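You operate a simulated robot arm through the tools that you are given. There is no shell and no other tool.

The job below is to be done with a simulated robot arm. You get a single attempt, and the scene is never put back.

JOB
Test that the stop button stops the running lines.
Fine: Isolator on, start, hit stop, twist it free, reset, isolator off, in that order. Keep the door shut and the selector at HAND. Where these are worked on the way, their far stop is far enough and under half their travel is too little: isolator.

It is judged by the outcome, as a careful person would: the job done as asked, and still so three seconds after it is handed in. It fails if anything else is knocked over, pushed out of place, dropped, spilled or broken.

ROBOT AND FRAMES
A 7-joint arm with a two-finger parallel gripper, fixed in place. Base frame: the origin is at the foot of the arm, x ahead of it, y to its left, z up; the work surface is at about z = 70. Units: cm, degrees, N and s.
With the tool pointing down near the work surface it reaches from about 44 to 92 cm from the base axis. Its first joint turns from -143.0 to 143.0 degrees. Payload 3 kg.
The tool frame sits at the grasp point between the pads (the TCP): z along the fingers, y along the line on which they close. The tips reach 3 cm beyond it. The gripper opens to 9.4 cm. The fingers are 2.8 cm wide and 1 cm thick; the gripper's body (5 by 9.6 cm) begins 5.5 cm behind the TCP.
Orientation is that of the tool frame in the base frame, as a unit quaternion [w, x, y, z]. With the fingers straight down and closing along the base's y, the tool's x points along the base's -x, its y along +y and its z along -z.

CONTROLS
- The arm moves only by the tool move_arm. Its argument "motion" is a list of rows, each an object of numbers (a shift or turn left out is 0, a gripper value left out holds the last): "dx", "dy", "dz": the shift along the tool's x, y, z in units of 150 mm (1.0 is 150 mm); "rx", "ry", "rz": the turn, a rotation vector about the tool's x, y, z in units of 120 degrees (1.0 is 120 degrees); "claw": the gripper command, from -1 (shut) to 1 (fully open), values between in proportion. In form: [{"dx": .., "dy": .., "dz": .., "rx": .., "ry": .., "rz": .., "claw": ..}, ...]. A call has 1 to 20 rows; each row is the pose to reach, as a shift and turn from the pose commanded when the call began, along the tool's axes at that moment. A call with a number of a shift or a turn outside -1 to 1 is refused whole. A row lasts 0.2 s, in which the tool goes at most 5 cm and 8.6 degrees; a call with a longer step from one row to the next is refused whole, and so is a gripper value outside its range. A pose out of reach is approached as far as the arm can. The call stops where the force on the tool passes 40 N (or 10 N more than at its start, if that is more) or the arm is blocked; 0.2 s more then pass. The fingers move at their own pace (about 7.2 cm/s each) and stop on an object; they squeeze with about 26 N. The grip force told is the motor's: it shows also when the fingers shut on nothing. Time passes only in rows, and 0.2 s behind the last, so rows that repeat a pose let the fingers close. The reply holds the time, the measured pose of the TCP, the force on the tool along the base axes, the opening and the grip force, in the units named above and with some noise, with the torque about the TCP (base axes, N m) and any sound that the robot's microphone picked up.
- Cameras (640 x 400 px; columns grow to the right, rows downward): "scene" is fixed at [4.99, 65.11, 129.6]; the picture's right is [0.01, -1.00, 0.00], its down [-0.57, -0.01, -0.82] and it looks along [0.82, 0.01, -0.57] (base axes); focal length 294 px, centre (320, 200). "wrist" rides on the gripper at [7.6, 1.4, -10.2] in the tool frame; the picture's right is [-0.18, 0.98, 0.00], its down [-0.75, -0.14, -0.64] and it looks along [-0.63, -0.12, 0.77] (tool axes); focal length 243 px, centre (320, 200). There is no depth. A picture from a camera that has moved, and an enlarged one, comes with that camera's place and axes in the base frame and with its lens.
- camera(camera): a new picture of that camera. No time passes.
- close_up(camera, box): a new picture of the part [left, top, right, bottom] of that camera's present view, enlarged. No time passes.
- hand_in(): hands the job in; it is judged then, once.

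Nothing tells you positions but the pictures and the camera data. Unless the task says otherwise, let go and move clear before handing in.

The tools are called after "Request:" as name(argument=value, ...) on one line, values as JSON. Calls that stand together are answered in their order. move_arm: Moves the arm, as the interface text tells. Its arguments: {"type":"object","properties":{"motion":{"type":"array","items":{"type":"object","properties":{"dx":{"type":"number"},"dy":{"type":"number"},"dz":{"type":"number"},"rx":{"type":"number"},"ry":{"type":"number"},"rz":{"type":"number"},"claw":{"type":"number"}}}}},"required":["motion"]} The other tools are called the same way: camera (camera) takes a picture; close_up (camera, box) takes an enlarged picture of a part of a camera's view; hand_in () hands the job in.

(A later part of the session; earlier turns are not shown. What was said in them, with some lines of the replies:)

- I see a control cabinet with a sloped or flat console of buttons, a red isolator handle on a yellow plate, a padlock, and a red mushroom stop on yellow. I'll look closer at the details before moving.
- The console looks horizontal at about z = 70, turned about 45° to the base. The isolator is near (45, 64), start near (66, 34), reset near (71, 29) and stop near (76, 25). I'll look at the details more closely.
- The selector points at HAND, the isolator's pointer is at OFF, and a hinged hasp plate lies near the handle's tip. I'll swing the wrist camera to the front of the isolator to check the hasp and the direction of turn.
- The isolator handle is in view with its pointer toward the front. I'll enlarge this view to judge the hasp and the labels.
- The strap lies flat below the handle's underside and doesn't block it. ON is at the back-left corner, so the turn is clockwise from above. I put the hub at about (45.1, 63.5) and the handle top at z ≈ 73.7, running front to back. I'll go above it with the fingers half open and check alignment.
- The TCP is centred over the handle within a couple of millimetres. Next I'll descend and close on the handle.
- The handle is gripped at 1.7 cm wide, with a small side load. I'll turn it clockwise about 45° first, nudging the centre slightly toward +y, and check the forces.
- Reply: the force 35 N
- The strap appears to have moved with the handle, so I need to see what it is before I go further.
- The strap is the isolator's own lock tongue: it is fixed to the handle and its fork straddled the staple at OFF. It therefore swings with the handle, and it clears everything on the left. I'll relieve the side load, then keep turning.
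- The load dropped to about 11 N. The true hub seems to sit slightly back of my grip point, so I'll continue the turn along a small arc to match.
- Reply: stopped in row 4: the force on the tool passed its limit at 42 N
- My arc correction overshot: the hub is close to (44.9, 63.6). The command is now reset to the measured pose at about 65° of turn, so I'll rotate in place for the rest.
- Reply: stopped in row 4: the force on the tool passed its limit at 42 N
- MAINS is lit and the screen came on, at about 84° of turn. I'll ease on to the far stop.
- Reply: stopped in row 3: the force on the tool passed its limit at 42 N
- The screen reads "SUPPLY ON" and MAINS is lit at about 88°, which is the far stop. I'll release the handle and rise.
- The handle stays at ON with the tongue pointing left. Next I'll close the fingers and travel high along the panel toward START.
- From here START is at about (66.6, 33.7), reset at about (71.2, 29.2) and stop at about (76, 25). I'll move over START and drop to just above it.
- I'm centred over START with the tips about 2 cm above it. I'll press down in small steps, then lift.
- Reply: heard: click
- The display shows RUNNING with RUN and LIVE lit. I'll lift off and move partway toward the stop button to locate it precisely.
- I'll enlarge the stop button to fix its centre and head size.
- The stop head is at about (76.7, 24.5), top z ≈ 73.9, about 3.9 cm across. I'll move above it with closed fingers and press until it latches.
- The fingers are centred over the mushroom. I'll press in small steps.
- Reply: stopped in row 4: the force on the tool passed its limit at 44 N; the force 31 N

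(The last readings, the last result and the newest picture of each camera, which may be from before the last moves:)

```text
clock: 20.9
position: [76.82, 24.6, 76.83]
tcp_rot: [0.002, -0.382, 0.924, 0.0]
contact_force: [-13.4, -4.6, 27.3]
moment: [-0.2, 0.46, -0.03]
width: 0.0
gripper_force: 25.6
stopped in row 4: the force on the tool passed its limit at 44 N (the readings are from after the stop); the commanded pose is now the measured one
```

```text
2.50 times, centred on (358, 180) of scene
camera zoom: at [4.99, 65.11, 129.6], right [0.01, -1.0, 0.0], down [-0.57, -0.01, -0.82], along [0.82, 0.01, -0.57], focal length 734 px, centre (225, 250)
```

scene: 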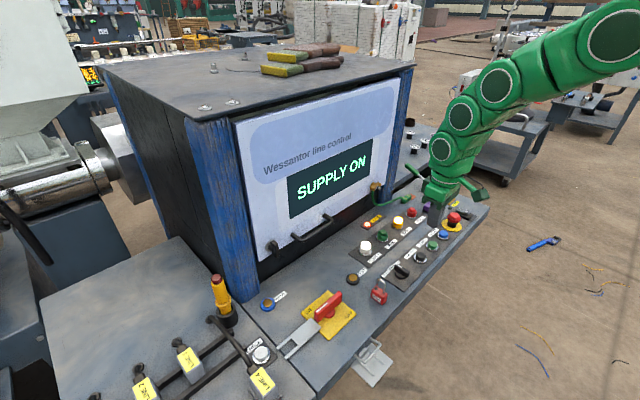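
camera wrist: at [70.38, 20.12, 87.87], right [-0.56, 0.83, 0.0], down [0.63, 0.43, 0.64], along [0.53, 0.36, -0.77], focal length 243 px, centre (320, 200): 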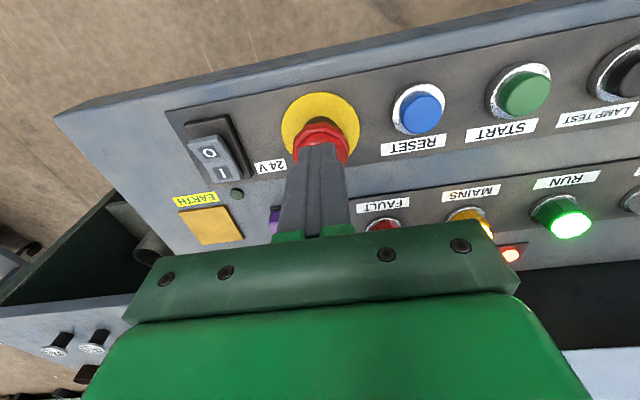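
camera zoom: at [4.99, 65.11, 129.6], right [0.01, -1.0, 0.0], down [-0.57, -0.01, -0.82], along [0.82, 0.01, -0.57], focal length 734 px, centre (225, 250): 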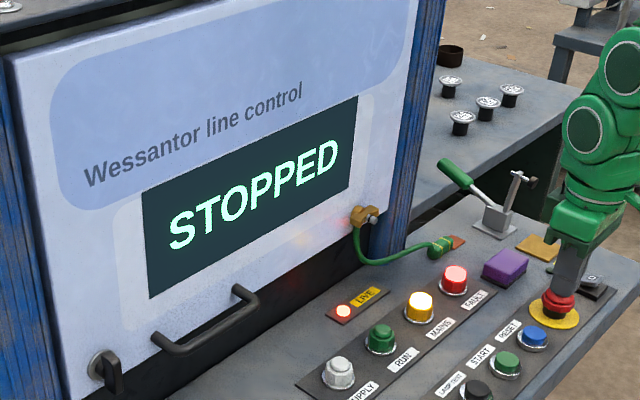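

The display shows STOPPED with FAULT lit and RUN out. I'll lift to see whether the head stayed latched down.

Request:
move_arm(motion=[{"dz": -0.05}, {"dz": -0.2}, {"dz": -0.4}, {"dz": -0.45}])

Request:
close_up(camera="scene", box=[430, 195, 494, 235])

Request:
close_up(camera="scene", box=[230, 100, 486, 260])

Request:
camera(camera="wrist")

```text
clock: 21.9
position: [76.87, 24.45, 83.51]
tcp_rot: [0.002, -0.383, 0.924, 0.0]
contact_force: [0.0, -0.4, -1.0]
moment: [0.02, -0.03, -0.02]
width: 0.0
gripper_force: 26.4
```

```text
10.00 times, centred on (462, 215) of scene
camera zoom: at [4.99, 65.11, 129.6], right [0.01, -1.0, 0.0], down [-0.57, -0.01, -0.82], along [0.82, 0.01, -0.57], focal length 2936 px, centre (-1100, 50)
```

zoom: 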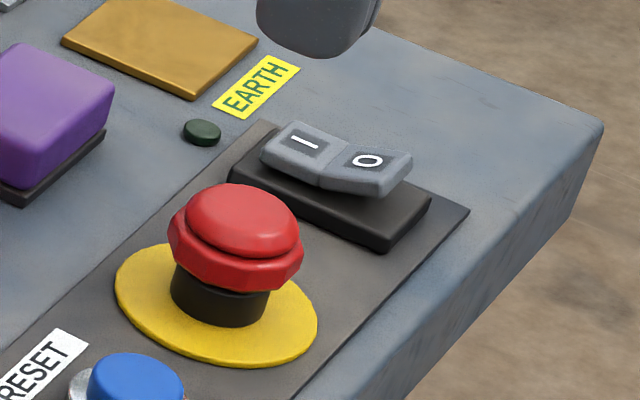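

```text
2.50 times, centred on (358, 180) of scene
camera zoom: at [4.99, 65.11, 129.6], right [0.01, -1.0, 0.0], down [-0.57, -0.01, -0.82], along [0.82, 0.01, -0.57], focal length 734 px, centre (225, 250)
```

zoom: 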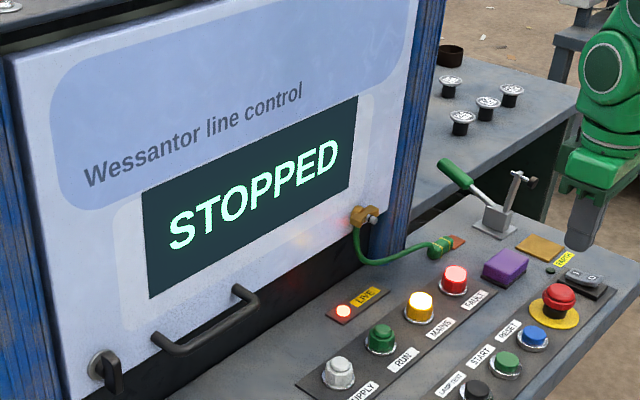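

```text
taken
camera wrist: at [70.54, 20.14, 93.7], right [-0.56, 0.83, 0.0], down [0.63, 0.43, 0.64], along [0.53, 0.36, -0.76], focal length 243 px, centre (320, 200)
```

wrist: 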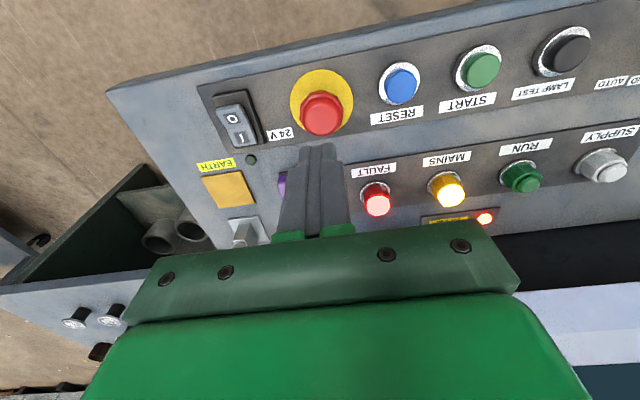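

The head sits lower and stays latched. I'll open to about 6 cm, come down around the head without touching the rocker (about 5.7 cm away) or the collar, and grip it.

Request:
move_arm(motion=[{"claw": 0.28}, {"claw": 0.28}, {"dz": 0.2, "claw": 0.28}, {"dz": 0.4}, {"dz": 0.5}, {"dz": 0.56}, {"dz": 0.56, "claw": -1}, {"dz": 0.56}, {"dz": 0.56}, {"dz": 0.56}])

Request:
close_up(camera="scene", box=[400, 170, 528, 250])

Request:
camera(camera="wrist")

```text
clock: 24.1
position: [76.8, 24.66, 75.15]
tcp_rot: [0.002, -0.382, 0.924, 0.0]
contact_force: [-12.7, 12.2, 2.5]
moment: [0.39, 0.22, 0.05]
width: 3.75
gripper_force: 44.7
```

```text
5.00 times, centred on (464, 210) of scene
camera zoom: at [4.99, 65.11, 129.6], right [0.01, -1.0, 0.0], down [-0.57, -0.01, -0.82], along [0.82, 0.01, -0.57], focal length 1468 px, centre (-400, 150)
```

zoom: 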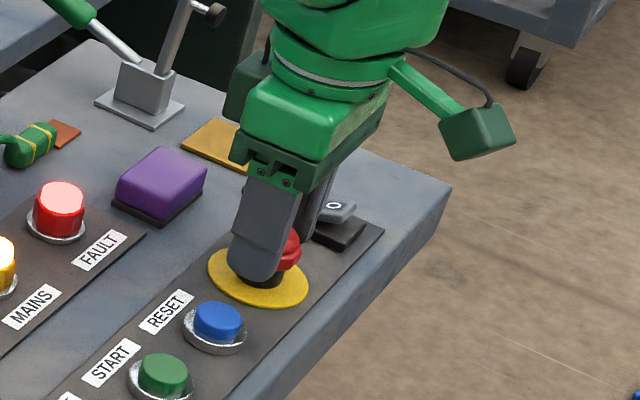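

```text
taken
camera wrist: at [70.47, 20.2, 85.3], right [-0.57, 0.82, 0.0], down [0.63, 0.43, 0.64], along [0.53, 0.36, -0.76], focal length 243 px, centre (320, 200)
```

wrist: 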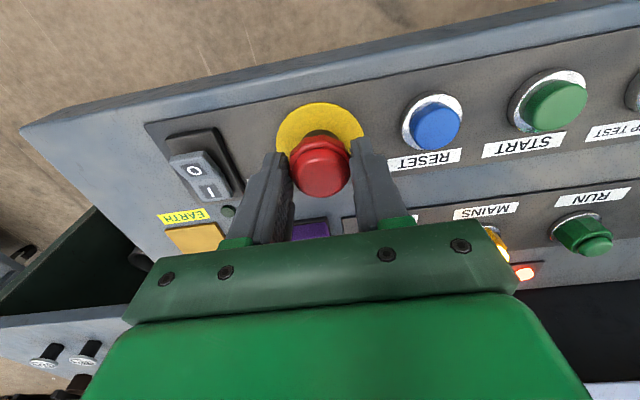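

The head is gripped at 3.75 cm with a small side load toward +tool y. I'll nudge that way and twist clockwise in steps.

Request:
move_arm(motion=[{"dy": 0.013}, {"dy": 0.013, "rz": 0.05}, {"dy": 0.013, "rz": 0.1}, {"dy": 0.013, "rz": 0.15}, {"dy": 0.013, "rz": 0.2}, {"dy": 0.013, "rz": 0.25}, {"dy": 0.013, "rz": 0.3}])

Request:
close_up(camera="scene", box=[400, 170, 528, 250])

Request:
close_up(camera="scene", box=[230, 100, 486, 260])

Request:
camera(camera="wrist")

```text
clock: 25.7
position: [76.79, 24.65, 75.28]
tcp_rot: [0.003, -0.077, 0.997, 0.0]
contact_force: [12.8, -7.1, 2.7]
moment: [-0.12, -0.39, 0.04]
width: 3.79
gripper_force: 45.2
```

```text
5.00 times, centred on (464, 210) of scene
camera zoom: at [4.99, 65.11, 129.6], right [0.01, -1.0, 0.0], down [-0.57, -0.01, -0.82], along [0.82, 0.01, -0.57], focal length 1468 px, centre (-400, 150)
```

zoom: 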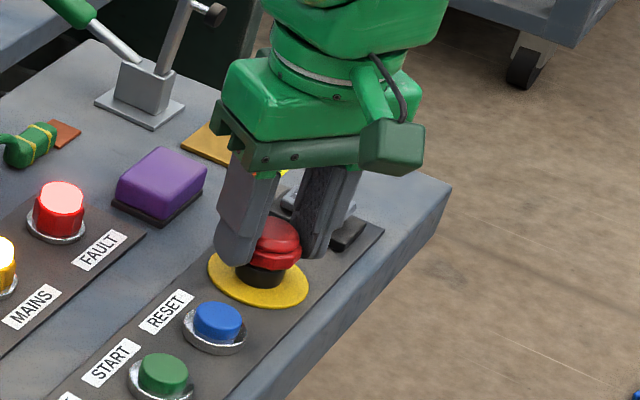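

```text
2.50 times, centred on (358, 180) of scene
camera zoom: at [4.99, 65.11, 129.6], right [0.01, -1.0, 0.0], down [-0.57, -0.01, -0.82], along [0.82, 0.01, -0.57], focal length 734 px, centre (225, 250)
```

zoom: 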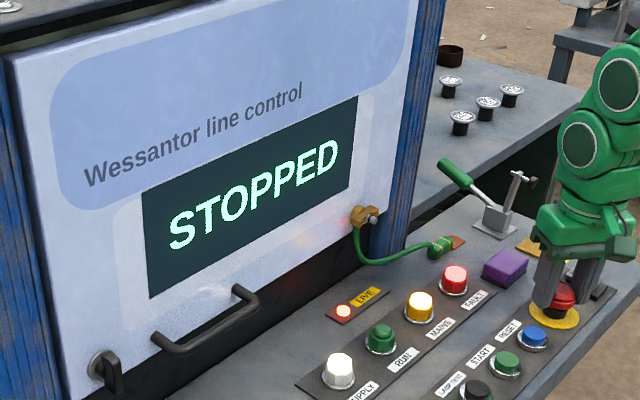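

```text
taken
camera wrist: at [69.06, 24.87, 85.39], right [0.03, 1.0, 0.0], down [0.76, -0.02, 0.65], along [0.65, -0.02, -0.76], focal length 243 px, centre (320, 200)
```

wrist: 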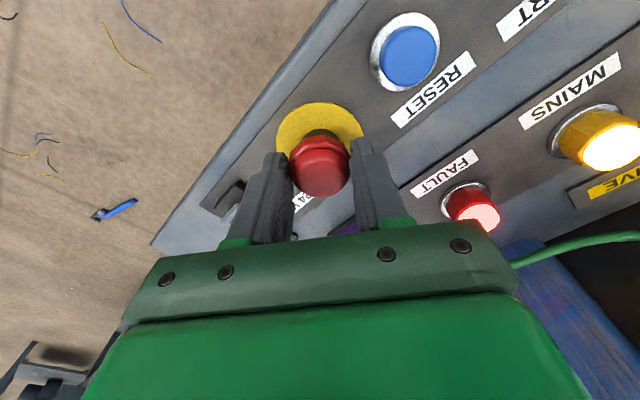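

SUPPLY has come back on, which suggests the stop released. I'll open, lift away and confirm the head is up.

Request:
move_arm(motion=[{"claw": 0.1}, {"claw": 0.28}, {"claw": 0.28}, {"claw": 0.28}, {"dz": -0.15}, {"dz": -0.35}, {"dz": -0.55}, {"dz": -0.55}])

Request:
close_up(camera="scene", box=[430, 195, 494, 235])

Request:
close_up(camera="scene", box=[230, 100, 486, 260])

Request:
camera(camera="wrist")

```text
clock: 27.5
position: [76.76, 24.64, 83.25]
tcp_rot: [0.001, -0.077, 0.997, 0.001]
contact_force: [0.7, 0.4, 0.3]
moment: [0.0, 0.03, 0.0]
width: 6.02
gripper_force: 0.2
```

```text
10.00 times, centred on (462, 215) of scene
camera zoom: at [4.99, 65.11, 129.6], right [0.01, -1.0, 0.0], down [-0.57, -0.01, -0.82], along [0.82, 0.01, -0.57], focal length 2936 px, centre (-1100, 50)
```

zoom: 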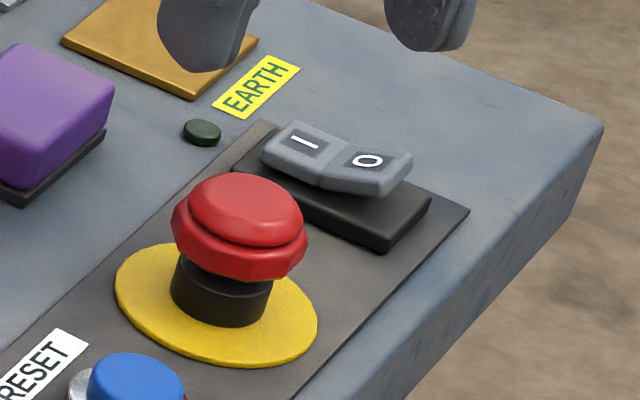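

```text
2.50 times, centred on (358, 180) of scene
camera zoom: at [4.99, 65.11, 129.6], right [0.01, -1.0, 0.0], down [-0.57, -0.01, -0.82], along [0.82, 0.01, -0.57], focal length 734 px, centre (225, 250)
```

zoom: 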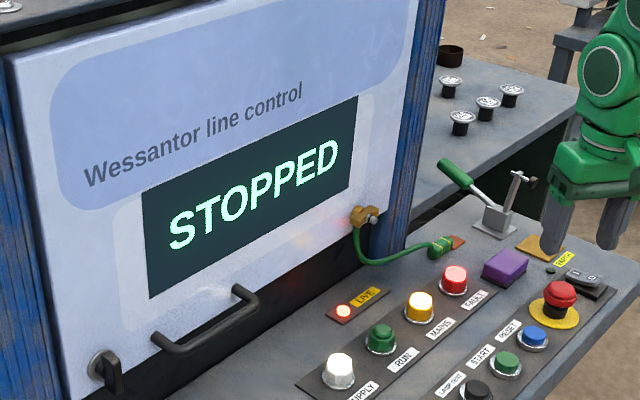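

```text
taken
camera wrist: at [69.02, 24.83, 93.46], right [0.03, 1.0, 0.0], down [0.76, -0.02, 0.64], along [0.64, -0.02, -0.76], focal length 243 px, centre (320, 200)
```

wrist: 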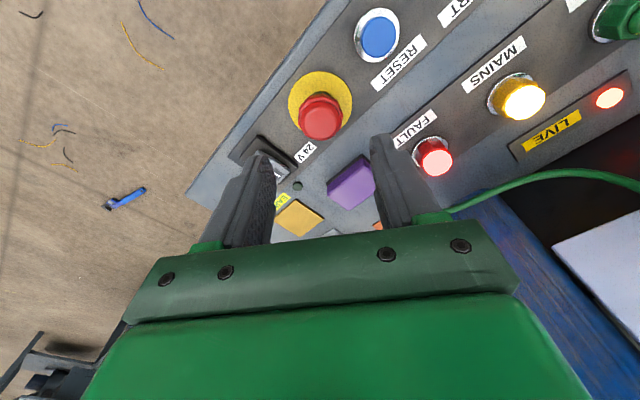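

The head is back up at its original height, so it is released. Next I'll close the fingers and go to RESET at about (71.2, 29.15).

Request:
move_arm(motion=[{"claw": -1}, {"claw": -1, "rz": -0.05}, {"dx": 0.08, "dy": 0.09, "rz": -0.1}, {"dx": 0.16, "dy": 0.18, "rz": -0.15}, {"dx": 0.24, "dy": 0.27, "rz": -0.2}, {"dx": 0.32, "dy": 0.354, "rz": -0.25}, {"dx": 0.32, "dy": 0.354, "rz": -0.3, "dz": 0.1}, {"dx": 0.32, "dy": 0.354, "rz": -0.3, "dz": 0.25}, {"dx": 0.32, "dy": 0.354, "rz": -0.3, "dz": 0.4}, {"dx": 0.32, "dy": 0.354, "rz": -0.3, "dz": 0.42}])

Request:
camera(camera="wrist")

Request:
close_up(camera="scene", box=[390, 180, 518, 260])

```text
clock: 29.7
position: [71.14, 29.08, 76.94]
tcp_rot: [0.002, -0.383, 0.924, 0.0]
contact_force: [-0.4, -0.6, -0.5]
moment: [-0.03, 0.01, 0.04]
width: 0.0
gripper_force: 25.7
```

```text
taken
camera wrist: at [64.79, 24.77, 87.19], right [-0.57, 0.82, 0.0], down [0.63, 0.43, 0.65], along [0.53, 0.36, -0.76], focal length 243 px, centre (320, 200)
```

wrist: 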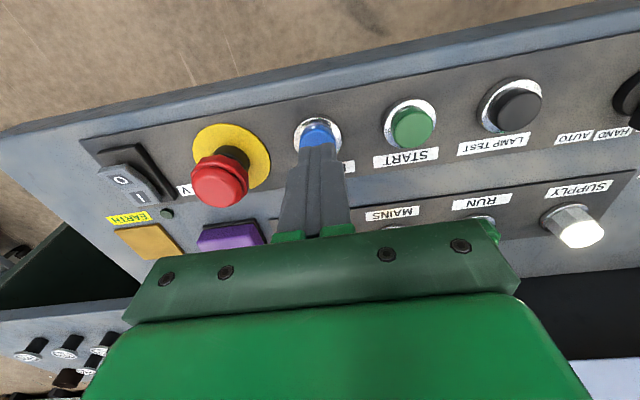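

```text
5.00 times, centred on (454, 220) of scene
camera zoom: at [4.99, 65.11, 129.6], right [0.01, -1.0, 0.0], down [-0.57, -0.01, -0.82], along [0.82, 0.01, -0.57], focal length 1468 px, centre (-350, 100)
```

zoom: 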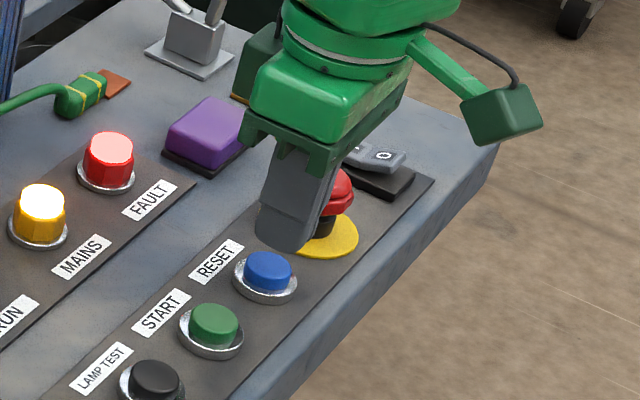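

The fingers are centred over RESET. I'll press it.

Request:
move_arm(motion=[{"dz": 0.08}, {"dz": 0.12}, {"dz": 0.145}, {"dz": 0.16}, {"dz": 0.175}, {"dz": 0.175}])

Request:
close_up(camera="scene", box=[230, 100, 486, 260])

```text
clock: 31.1
position: [71.2, 29.12, 74.41]
tcp_rot: [0.002, -0.383, 0.924, 0.0]
contact_force: [1.5, 0.3, 3.1]
moment: [-0.02, -0.06, -0.02]
width: 0.0
gripper_force: 25.8
heard: click
```

```text
2.50 times, centred on (358, 180) of scene
camera zoom: at [4.99, 65.11, 129.6], right [0.01, -1.0, 0.0], down [-0.57, -0.01, -0.82], along [0.82, 0.01, -0.57], focal length 734 px, centre (225, 250)
```

zoom: 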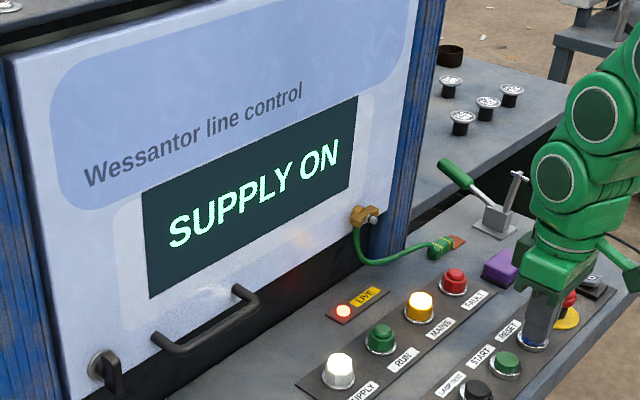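

RESET cleared it: the display shows SUPPLY ON and FAULT is out. I'll lift and travel back to the isolator, turning the tool to match the handle.

Request:
move_arm(motion=[{"dz": -0.2}, {"dz": -0.42}, {"dz": -0.64}, {"dz": -0.64, "dy": 0.2}, {"dz": -0.64, "dy": 0.45}, {"dz": -0.64, "dy": 0.7}, {"dz": -0.64, "dy": 0.95}])

Request:
move_arm(motion=[{"dx": -0.03, "dy": 0.15, "rz": 0.055}, {"dx": -0.06, "dy": 0.3, "rz": 0.11}, {"dx": -0.09, "dy": 0.45, "rz": 0.165}, {"dx": -0.12, "dy": 0.6, "rz": 0.22}, {"dx": -0.15, "dy": 0.75, "rz": 0.275}, {"dx": -0.18, "dy": 0.9, "rz": 0.33}, {"dx": -0.2, "dy": 1.0, "rz": 0.375}])

Request:
camera(camera="scene")

```text
clock: 32.7
position: [60.8, 39.31, 83.93]
tcp_rot: [0.002, -0.383, 0.924, -0.001]
contact_force: [-0.4, 0.0, -0.7]
moment: [0.04, 0.02, 0.01]
width: 0.0
gripper_force: 26.1
```

```text
clock: 34.3
position: [52.62, 51.98, 84.19]
tcp_rot: [0.002, 0.0, 1.0, 0.001]
contact_force: [0.0, -0.3, -0.4]
moment: [-0.01, 0.0, -0.02]
width: 0.0
gripper_force: 26.0
```

```text
taken
```

scene: 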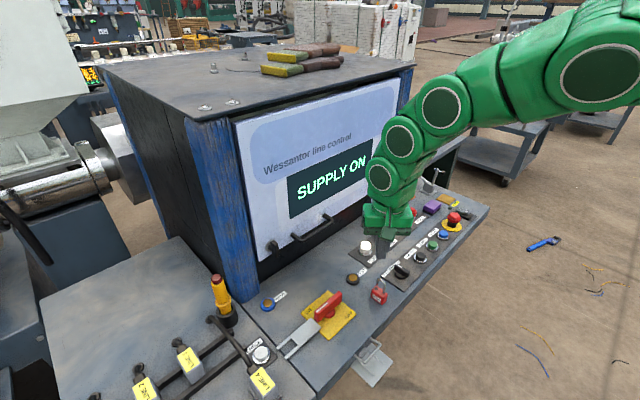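

I'll move above the isolator with the fingers aligned to the handle's ON position and check alignment before gripping.

Request:
move_arm(motion=[{"dx": 0.07, "dy": 0.11, "rz": 0.055, "claw": 0.1}, {"dx": 0.14, "dy": 0.22, "rz": 0.11}, {"dx": 0.22, "dy": 0.33, "rz": 0.165}, {"dx": 0.29, "dy": 0.45, "rz": 0.22}, {"dx": 0.37, "dy": 0.56, "rz": 0.275}, {"dx": 0.44, "dy": 0.67, "rz": 0.33}, {"dx": 0.511, "dy": 0.778, "rz": 0.373}, {"dx": 0.511, "dy": 0.778, "rz": 0.373, "dz": 0.2}, {"dx": 0.511, "dy": 0.778, "rz": 0.373, "dz": 0.32}])

Request:
camera(camera="wrist")

Request:
close_up(camera="scene", box=[260, 250, 388, 330])

```text
clock: 36.3
position: [45.11, 63.73, 79.24]
tcp_rot: [0.001, 0.381, 0.925, 0.001]
contact_force: [-0.4, -0.4, 0.1]
moment: [0.01, 0.01, 0.0]
width: 5.17
gripper_force: 0.1
```

```text
taken
camera wrist: at [40.59, 70.11, 89.45], right [0.82, 0.57, 0.0], down [0.43, -0.63, 0.64], along [0.37, -0.53, -0.77], focal length 243 px, centre (320, 200)
```

wrist: 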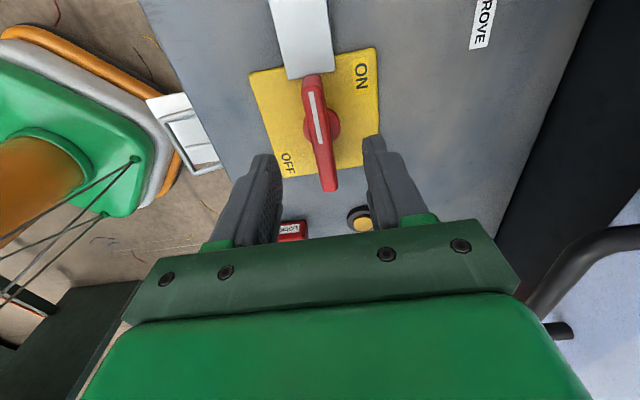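

```text
5.00 times, centred on (324, 290) of scene
camera zoom: at [4.99, 65.11, 129.6], right [0.01, -1.0, 0.0], down [-0.57, -0.01, -0.82], along [0.82, 0.01, -0.57], focal length 1468 px, centre (300, -250)
```

zoom: 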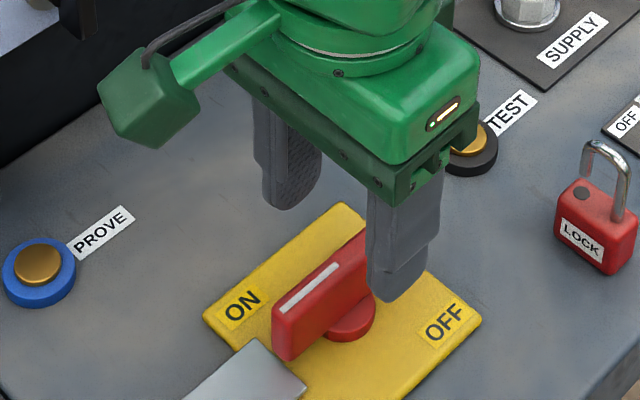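

The alignment is good, with the hub within about 1–2 mm of the TCP. I'll descend and grip the handle.

Request:
move_arm(motion=[{"dz": 0.12, "claw": 0.1}, {"dz": 0.22}, {"dz": 0.31}, {"dz": 0.31, "claw": -1}, {"dz": 0.31}, {"dz": 0.31}, {"dz": 0.31}, {"dz": 0.31}])

Request:
close_up(camera="scene", box=[260, 250, 388, 330])

```text
clock: 38.1
position: [44.97, 63.68, 74.63]
tcp_rot: [0.002, 0.38, 0.925, 0.003]
contact_force: [16.5, 21.5, -4.9]
moment: [0.28, 0.18, 0.03]
width: 1.73
gripper_force: 44.2
```

```text
5.00 times, centred on (324, 290) of scene
camera zoom: at [4.99, 65.11, 129.6], right [0.01, -1.0, 0.0], down [-0.57, -0.01, -0.82], along [0.82, 0.01, -0.57], focal length 1468 px, centre (300, -250)
```

zoom: 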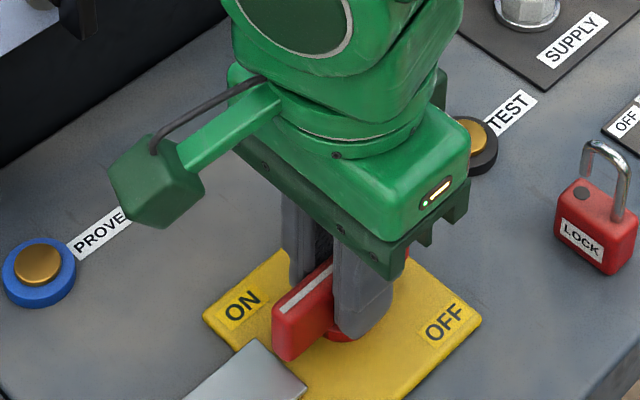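

The handle is gripped, but there is about 27 N of side load along the closing direction. I'll shift that way to relieve it before turning.

Request:
move_arm(motion=[{"dy": 0.008}, {"dy": 0.016}, {"dy": 0.016}])

```text
clock: 38.9
position: [45.25, 63.65, 74.68]
tcp_rot: [0.001, 0.38, 0.925, 0.002]
contact_force: [-3.2, -7.9, 30.0]
moment: [0.22, 0.3, 0.03]
width: 1.75
gripper_force: 45.1
```

The lateral load is gone, but a vertical load appeared. I'll ease up slightly and check it.

Request:
move_arm(motion=[{"dz": -0.008, "dy": -0.003}, {"dz": -0.015, "dy": -0.005}, {"dz": -0.015, "dy": -0.005}])

```text
clock: 39.7
position: [45.06, 63.61, 74.71]
tcp_rot: [0.002, 0.381, 0.925, 0.001]
contact_force: [18.5, 19.9, -25.9]
moment: [-0.36, -0.4, 0.03]
width: 1.74
gripper_force: 45.0
```

The arm is stiff here, so I'll split the difference.

Request:
move_arm(motion=[{"dz": 0.004, "dy": 0.002}, {"dz": 0.007, "dy": 0.004}, {"dz": 0.007, "dy": 0.004}])

```text
clock: 40.5
position: [45.24, 63.77, 74.49]
tcp_rot: [0.001, 0.381, 0.925, 0.0]
contact_force: [13.4, -3.9, -6.2]
moment: [0.54, 0.68, 0.01]
width: 1.76
gripper_force: 45.1
```

The loads are small now. I'll turn counter-clockwise in steps back toward OFF.

Request:
move_arm(motion=[{"dx": -0.003, "rz": -0.04}, {"dx": -0.003, "rz": -0.08}, {"dx": -0.003, "rz": -0.12}, {"dx": -0.003, "rz": -0.16}, {"dx": -0.003, "rz": -0.2}])

Request:
close_up(camera="scene", box=[270, 250, 430, 390])

```text
clock: 41.7
position: [45.01, 63.75, 74.66]
tcp_rot: [0.002, 0.179, 0.984, 0.001]
contact_force: [-1.0, -11.2, 14.3]
moment: [0.28, 0.86, -0.05]
width: 1.75
gripper_force: 45.1
```

```text
2.86 times, centred on (350, 320) of scene
camera zoom: at [4.99, 65.11, 129.6], right [0.01, -1.0, 0.0], down [-0.57, -0.01, -0.82], along [0.82, 0.01, -0.57], focal length 839 px, centre (234, -143)
```

zoom: 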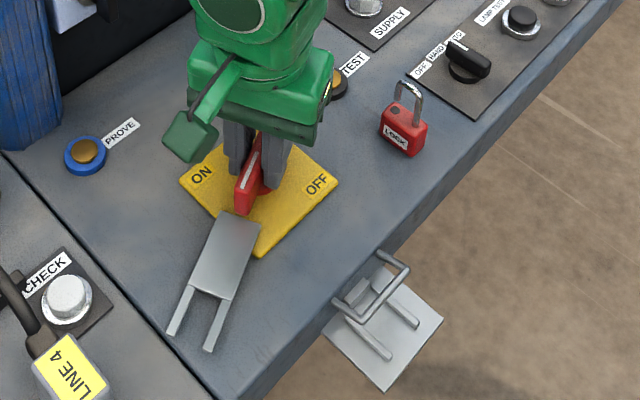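

It is turning cleanly. I'll continue counter-clockwise.

Request:
move_arm(motion=[{"dy": -0.003, "dz": -0.003, "rz": -0.04}, {"dy": -0.003, "dz": -0.003, "rz": -0.08}, {"dy": -0.003, "dz": -0.003, "rz": -0.12}, {"dy": -0.003, "dz": -0.003, "rz": -0.16}, {"dy": -0.003, "dz": -0.003, "rz": -0.2}])

```text
clock: 42.9
position: [45.17, 63.63, 74.66]
tcp_rot: [0.001, -0.029, 1.0, 0.0]
contact_force: [5.2, -6.1, -6.0]
moment: [-0.04, -0.06, 0.0]
width: 1.74
gripper_force: 44.8
```

About 48° of the way back and loads are small. I'll continue.

Request:
move_arm(motion=[{"rz": -0.04}, {"rz": -0.08}, {"rz": -0.12}, {"rz": -0.16}, {"rz": -0.2}])

Request:
close_up(camera="scene", box=[270, 250, 430, 390])

```text
clock: 44.1
position: [45.06, 63.56, 74.68]
tcp_rot: [0.001, -0.236, 0.972, -0.001]
contact_force: [-9.3, -37.0, -10.2]
moment: [-0.24, 0.44, -0.02]
width: 1.73
gripper_force: 45.8
```

```text
2.86 times, centred on (350, 320) of scene
camera zoom: at [4.99, 65.11, 129.6], right [0.01, -1.0, 0.0], down [-0.57, -0.01, -0.82], along [0.82, 0.01, -0.57], focal length 839 px, centre (234, -143)
```

zoom: 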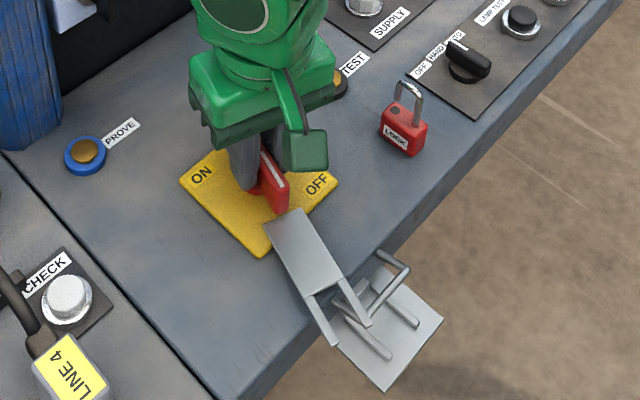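

I'll relieve the side load and finish the last 18° or so to OFF.

Request:
move_arm(motion=[{"dx": 0.004, "dy": -0.004}, {"dx": 0.006, "dy": -0.007}, {"dx": 0.006, "dy": -0.007, "rz": -0.03}, {"dx": 0.006, "dy": -0.007, "rz": -0.06}, {"dx": 0.006, "dy": -0.007, "rz": -0.09}])

Request:
close_up(camera="scene", box=[270, 250, 430, 390])

Request:
close_up(camera="scene", box=[230, 100, 486, 260])

```text
clock: 45.3
position: [45.29, 63.5, 74.63]
tcp_rot: [0.001, -0.327, 0.945, 0.0]
contact_force: [1.8, -11.5, -34.4]
moment: [-0.01, 0.06, -0.04]
width: 1.74
gripper_force: 45.1
```

```text
2.86 times, centred on (350, 320) of scene
camera zoom: at [4.99, 65.11, 129.6], right [0.01, -1.0, 0.0], down [-0.57, -0.01, -0.82], along [0.82, 0.01, -0.57], focal length 839 px, centre (234, -143)
```

zoom: 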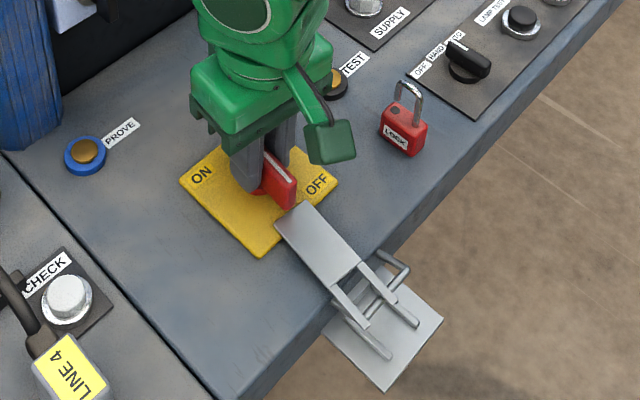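

```text
2.50 times, centred on (358, 180) of scene
camera zoom: at [4.99, 65.11, 129.6], right [0.01, -1.0, 0.0], down [-0.57, -0.01, -0.82], along [0.82, 0.01, -0.57], focal length 734 px, centre (225, 250)
```

zoom: 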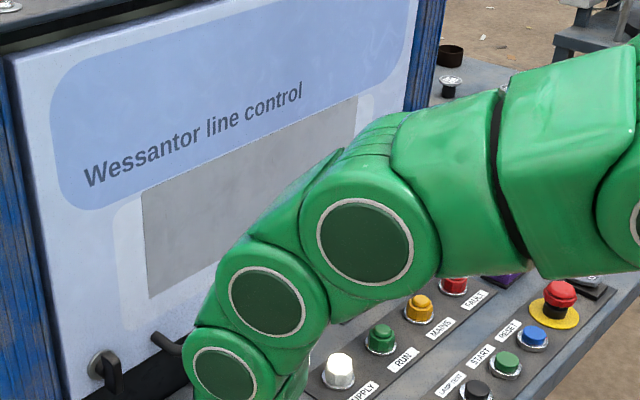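

Screen and MAINS are out. I'll relieve the vertical load and turn the last few degrees to the OFF stop.

Request:
move_arm(motion=[{"dz": 0.005, "dy": -0.002, "dx": 0.001}, {"dz": 0.008, "dy": -0.003, "dx": 0.002}, {"dz": 0.008, "dy": -0.003, "dx": 0.002, "rz": -0.02}, {"dz": 0.008, "dy": -0.003, "dx": 0.002, "rz": -0.04}, {"dz": 0.008, "dy": -0.003, "dx": 0.002, "rz": -0.057}])

Request:
close_up(camera="scene", box=[270, 250, 430, 390])

```text
clock: 46.5
position: [45.2, 63.49, 74.59]
tcp_rot: [0.003, -0.381, 0.924, 0.0]
contact_force: [4.1, -2.7, 12.0]
moment: [0.2, -0.2, -0.04]
width: 1.73
gripper_force: 45.3
```

```text
2.86 times, centred on (350, 320) of scene
camera zoom: at [4.99, 65.11, 129.6], right [0.01, -1.0, 0.0], down [-0.57, -0.01, -0.82], along [0.82, 0.01, -0.57], focal length 839 px, centre (234, -143)
```

zoom: 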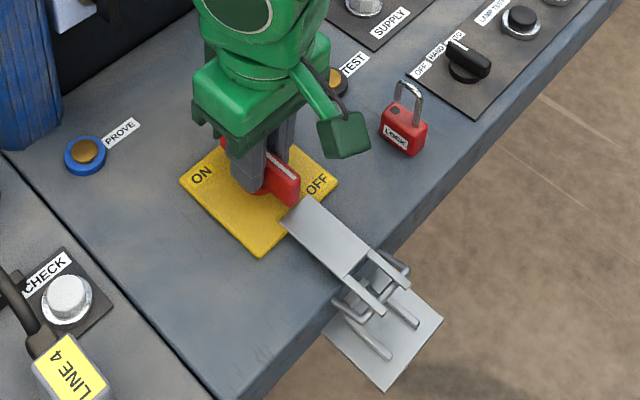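

The handle is at about 90° back, with the fork over the staple again. I'll nudge 1–2° into the stop, then release and rise clear.

Request:
move_arm(motion=[{"rz": -0.008}, {"rz": -0.015}, {"rz": -0.015}])

Request:
move_arm(motion=[{"claw": -0.3}, {"claw": 0.0}, {"claw": 0.1}, {"claw": 0.1}, {"dz": -0.15}, {"dz": -0.35}, {"dz": -0.6}, {"dz": -0.85}, {"dx": 0.2, "dz": -0.95}, {"dx": 0.45, "dz": -0.95}, {"dx": 0.7, "dz": -0.95}])

Request:
camera(camera="scene")

Request:
close_up(camera="scene", box=[250, 250, 410, 390])

Request:
camera(camera="wrist")

```text
clock: 47.3
position: [45.16, 63.59, 74.67]
tcp_rot: [0.003, -0.396, 0.918, -0.001]
contact_force: [6.8, 0.4, 25.7]
moment: [-0.11, 0.15, -1.09]
width: 1.74
gripper_force: 45.1
```

```text
clock: 49.7
position: [37.7, 55.95, 88.78]
tcp_rot: [0.002, -0.396, 0.918, -0.001]
contact_force: [0.0, 0.3, 0.2]
moment: [-0.02, 0.01, 0.01]
width: 5.15
gripper_force: 0.1
```

```text
taken
```

scene: 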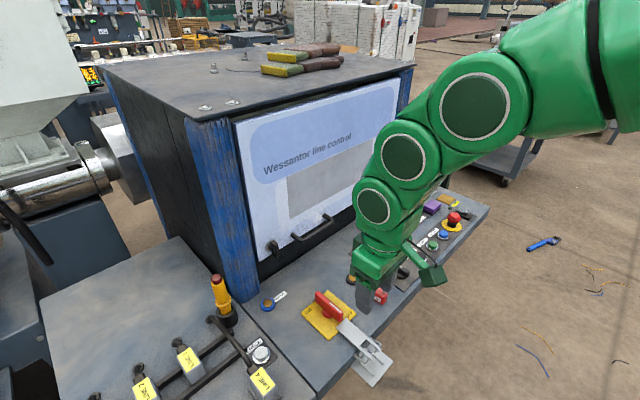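

```text
2.86 times, centred on (330, 320) of scene
camera zoom: at [4.99, 65.11, 129.6], right [0.01, -1.0, 0.0], down [-0.57, -0.01, -0.82], along [0.82, 0.01, -0.57], focal length 839 px, centre (291, -143)
```

zoom: 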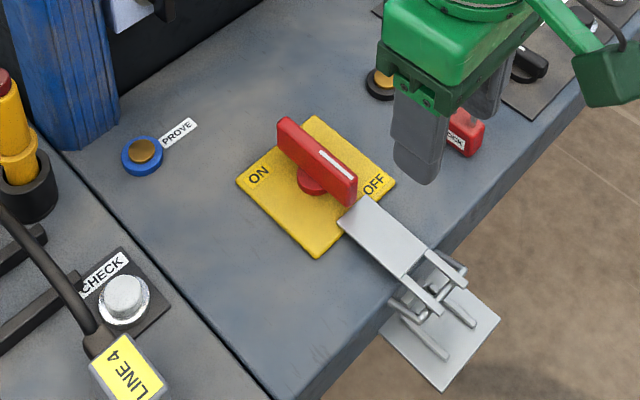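

```text
taken
camera wrist: at [31.43, 51.38, 99.01], right [-0.59, 0.81, 0.0], down [0.62, 0.45, 0.65], along [0.52, 0.38, -0.76], focal length 243 px, centre (320, 200)
```

wrist: 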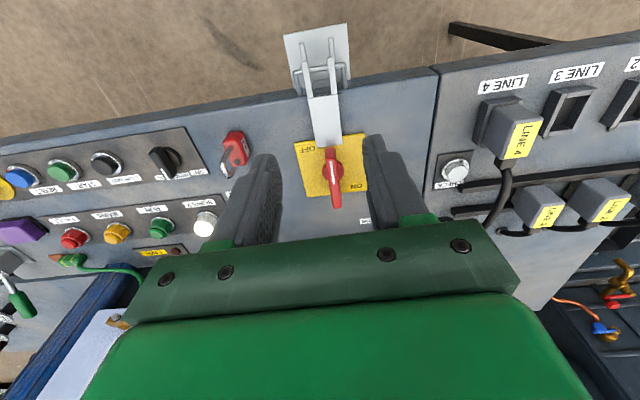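

The isolator is back at its OFF stop, and only SUPPLY is lit, as at the start. I'll raise the arm clear and take a last look over the panel.

Request:
move_arm(motion=[{"dx": 0.1, "dz": -0.25, "claw": 1}, {"dx": 0.2, "dz": -0.5}, {"dx": 0.3, "dz": -0.75}, {"dx": 0.4, "dz": -0.9}, {"dx": 0.4, "dz": -0.9}])

Request:
camera(camera="scene")

Request:
camera(camera="wrist")

Request:
close_up(camera="scene", box=[340, 170, 500, 300])

```text
clock: 50.9
position: [33.59, 51.65, 102.29]
tcp_rot: [0.002, -0.396, 0.918, 0.001]
contact_force: [-0.1, 0.0, 0.1]
moment: [0.0, -0.01, -0.04]
width: 9.4
gripper_force: 0.0
```

```text
taken
```

scene: 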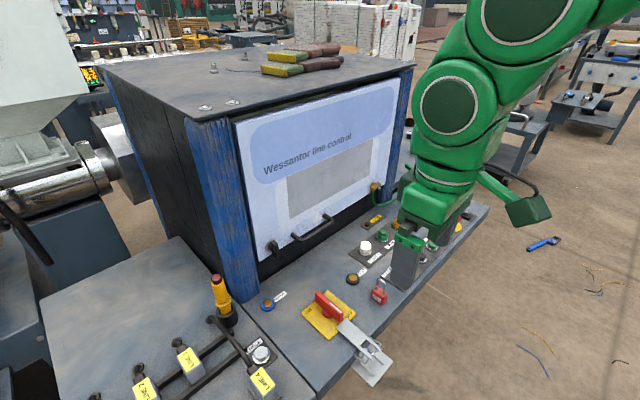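

```text
taken
camera wrist: at [27.32, 46.97, 112.6], right [-0.59, 0.81, 0.0], down [0.62, 0.45, 0.65], along [0.52, 0.38, -0.76], focal length 243 px, centre (320, 200)
```

wrist: 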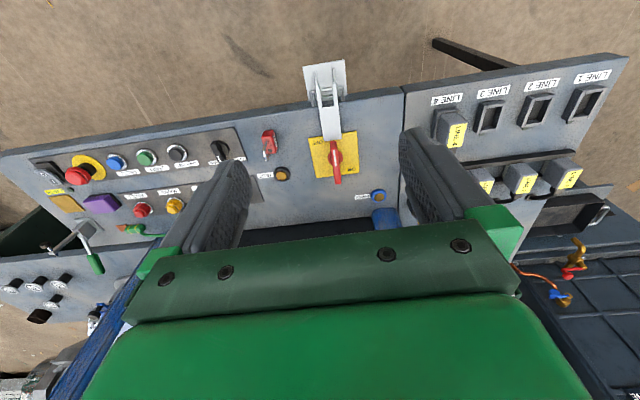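

```text
3.08 times, centred on (420, 235) of scene
camera zoom: at [4.99, 65.11, 129.6], right [0.01, -1.0, 0.0], down [-0.57, -0.01, -0.82], along [0.82, 0.01, -0.57], focal length 903 px, centre (12, 92)
```

zoom: 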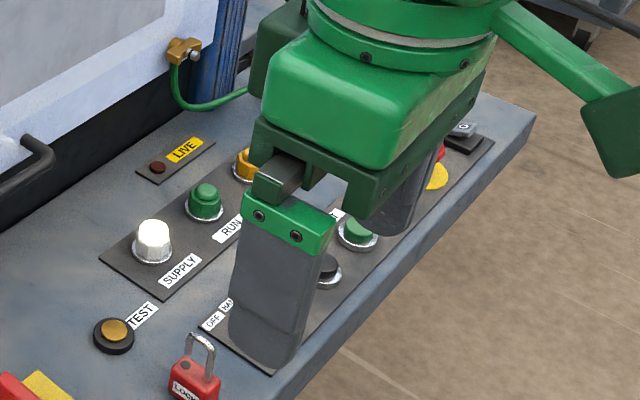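

The full sequence is done in order. The isolator is OFF, the stop is released, the fault is cleared, the selector is still at HAND, the door is shut, and the padlock and other items are untouched. The arm is clear, so I'm handing in.

Request:
hand_in()

```text
The job is handed in.
```

The stop button test is done and handed in: with the lines running, hitting stop took the display from RUNNING to STOPPED and lit FAULT. I haven't seen the judge's result.

| Step | What the panel showed |
|---|---|
| Isolator on, about 88° to its far stop | MAINS lit, display SUPPLY ON |
| Start | Display RUNNING, RUN and LIVE lit |
| Hit stop | Display STOPPED, FAULT lit, RUN out; the head stayed latched down |
| Twist it free, clockwise | Head came back up, SUPPLY lit again |
| Reset | FAULT out, display SUPPLY ON |
| Isolator off, back to its stop | Display, MAINS and LIVE out |

- **LIVE lamp:** it stayed lit after the stop and went out only once the isolator was off.
- **Isolator forces:** turning the isolator on tripped the arm's 40 N force limit three times. The handle still reached its far stop, and I saw no damage.
- **Panel as left:** the door stayed shut and the selector stayed at HAND. In the last pictures nothing was knocked over or out of place, and the arm was clear when I handed in.
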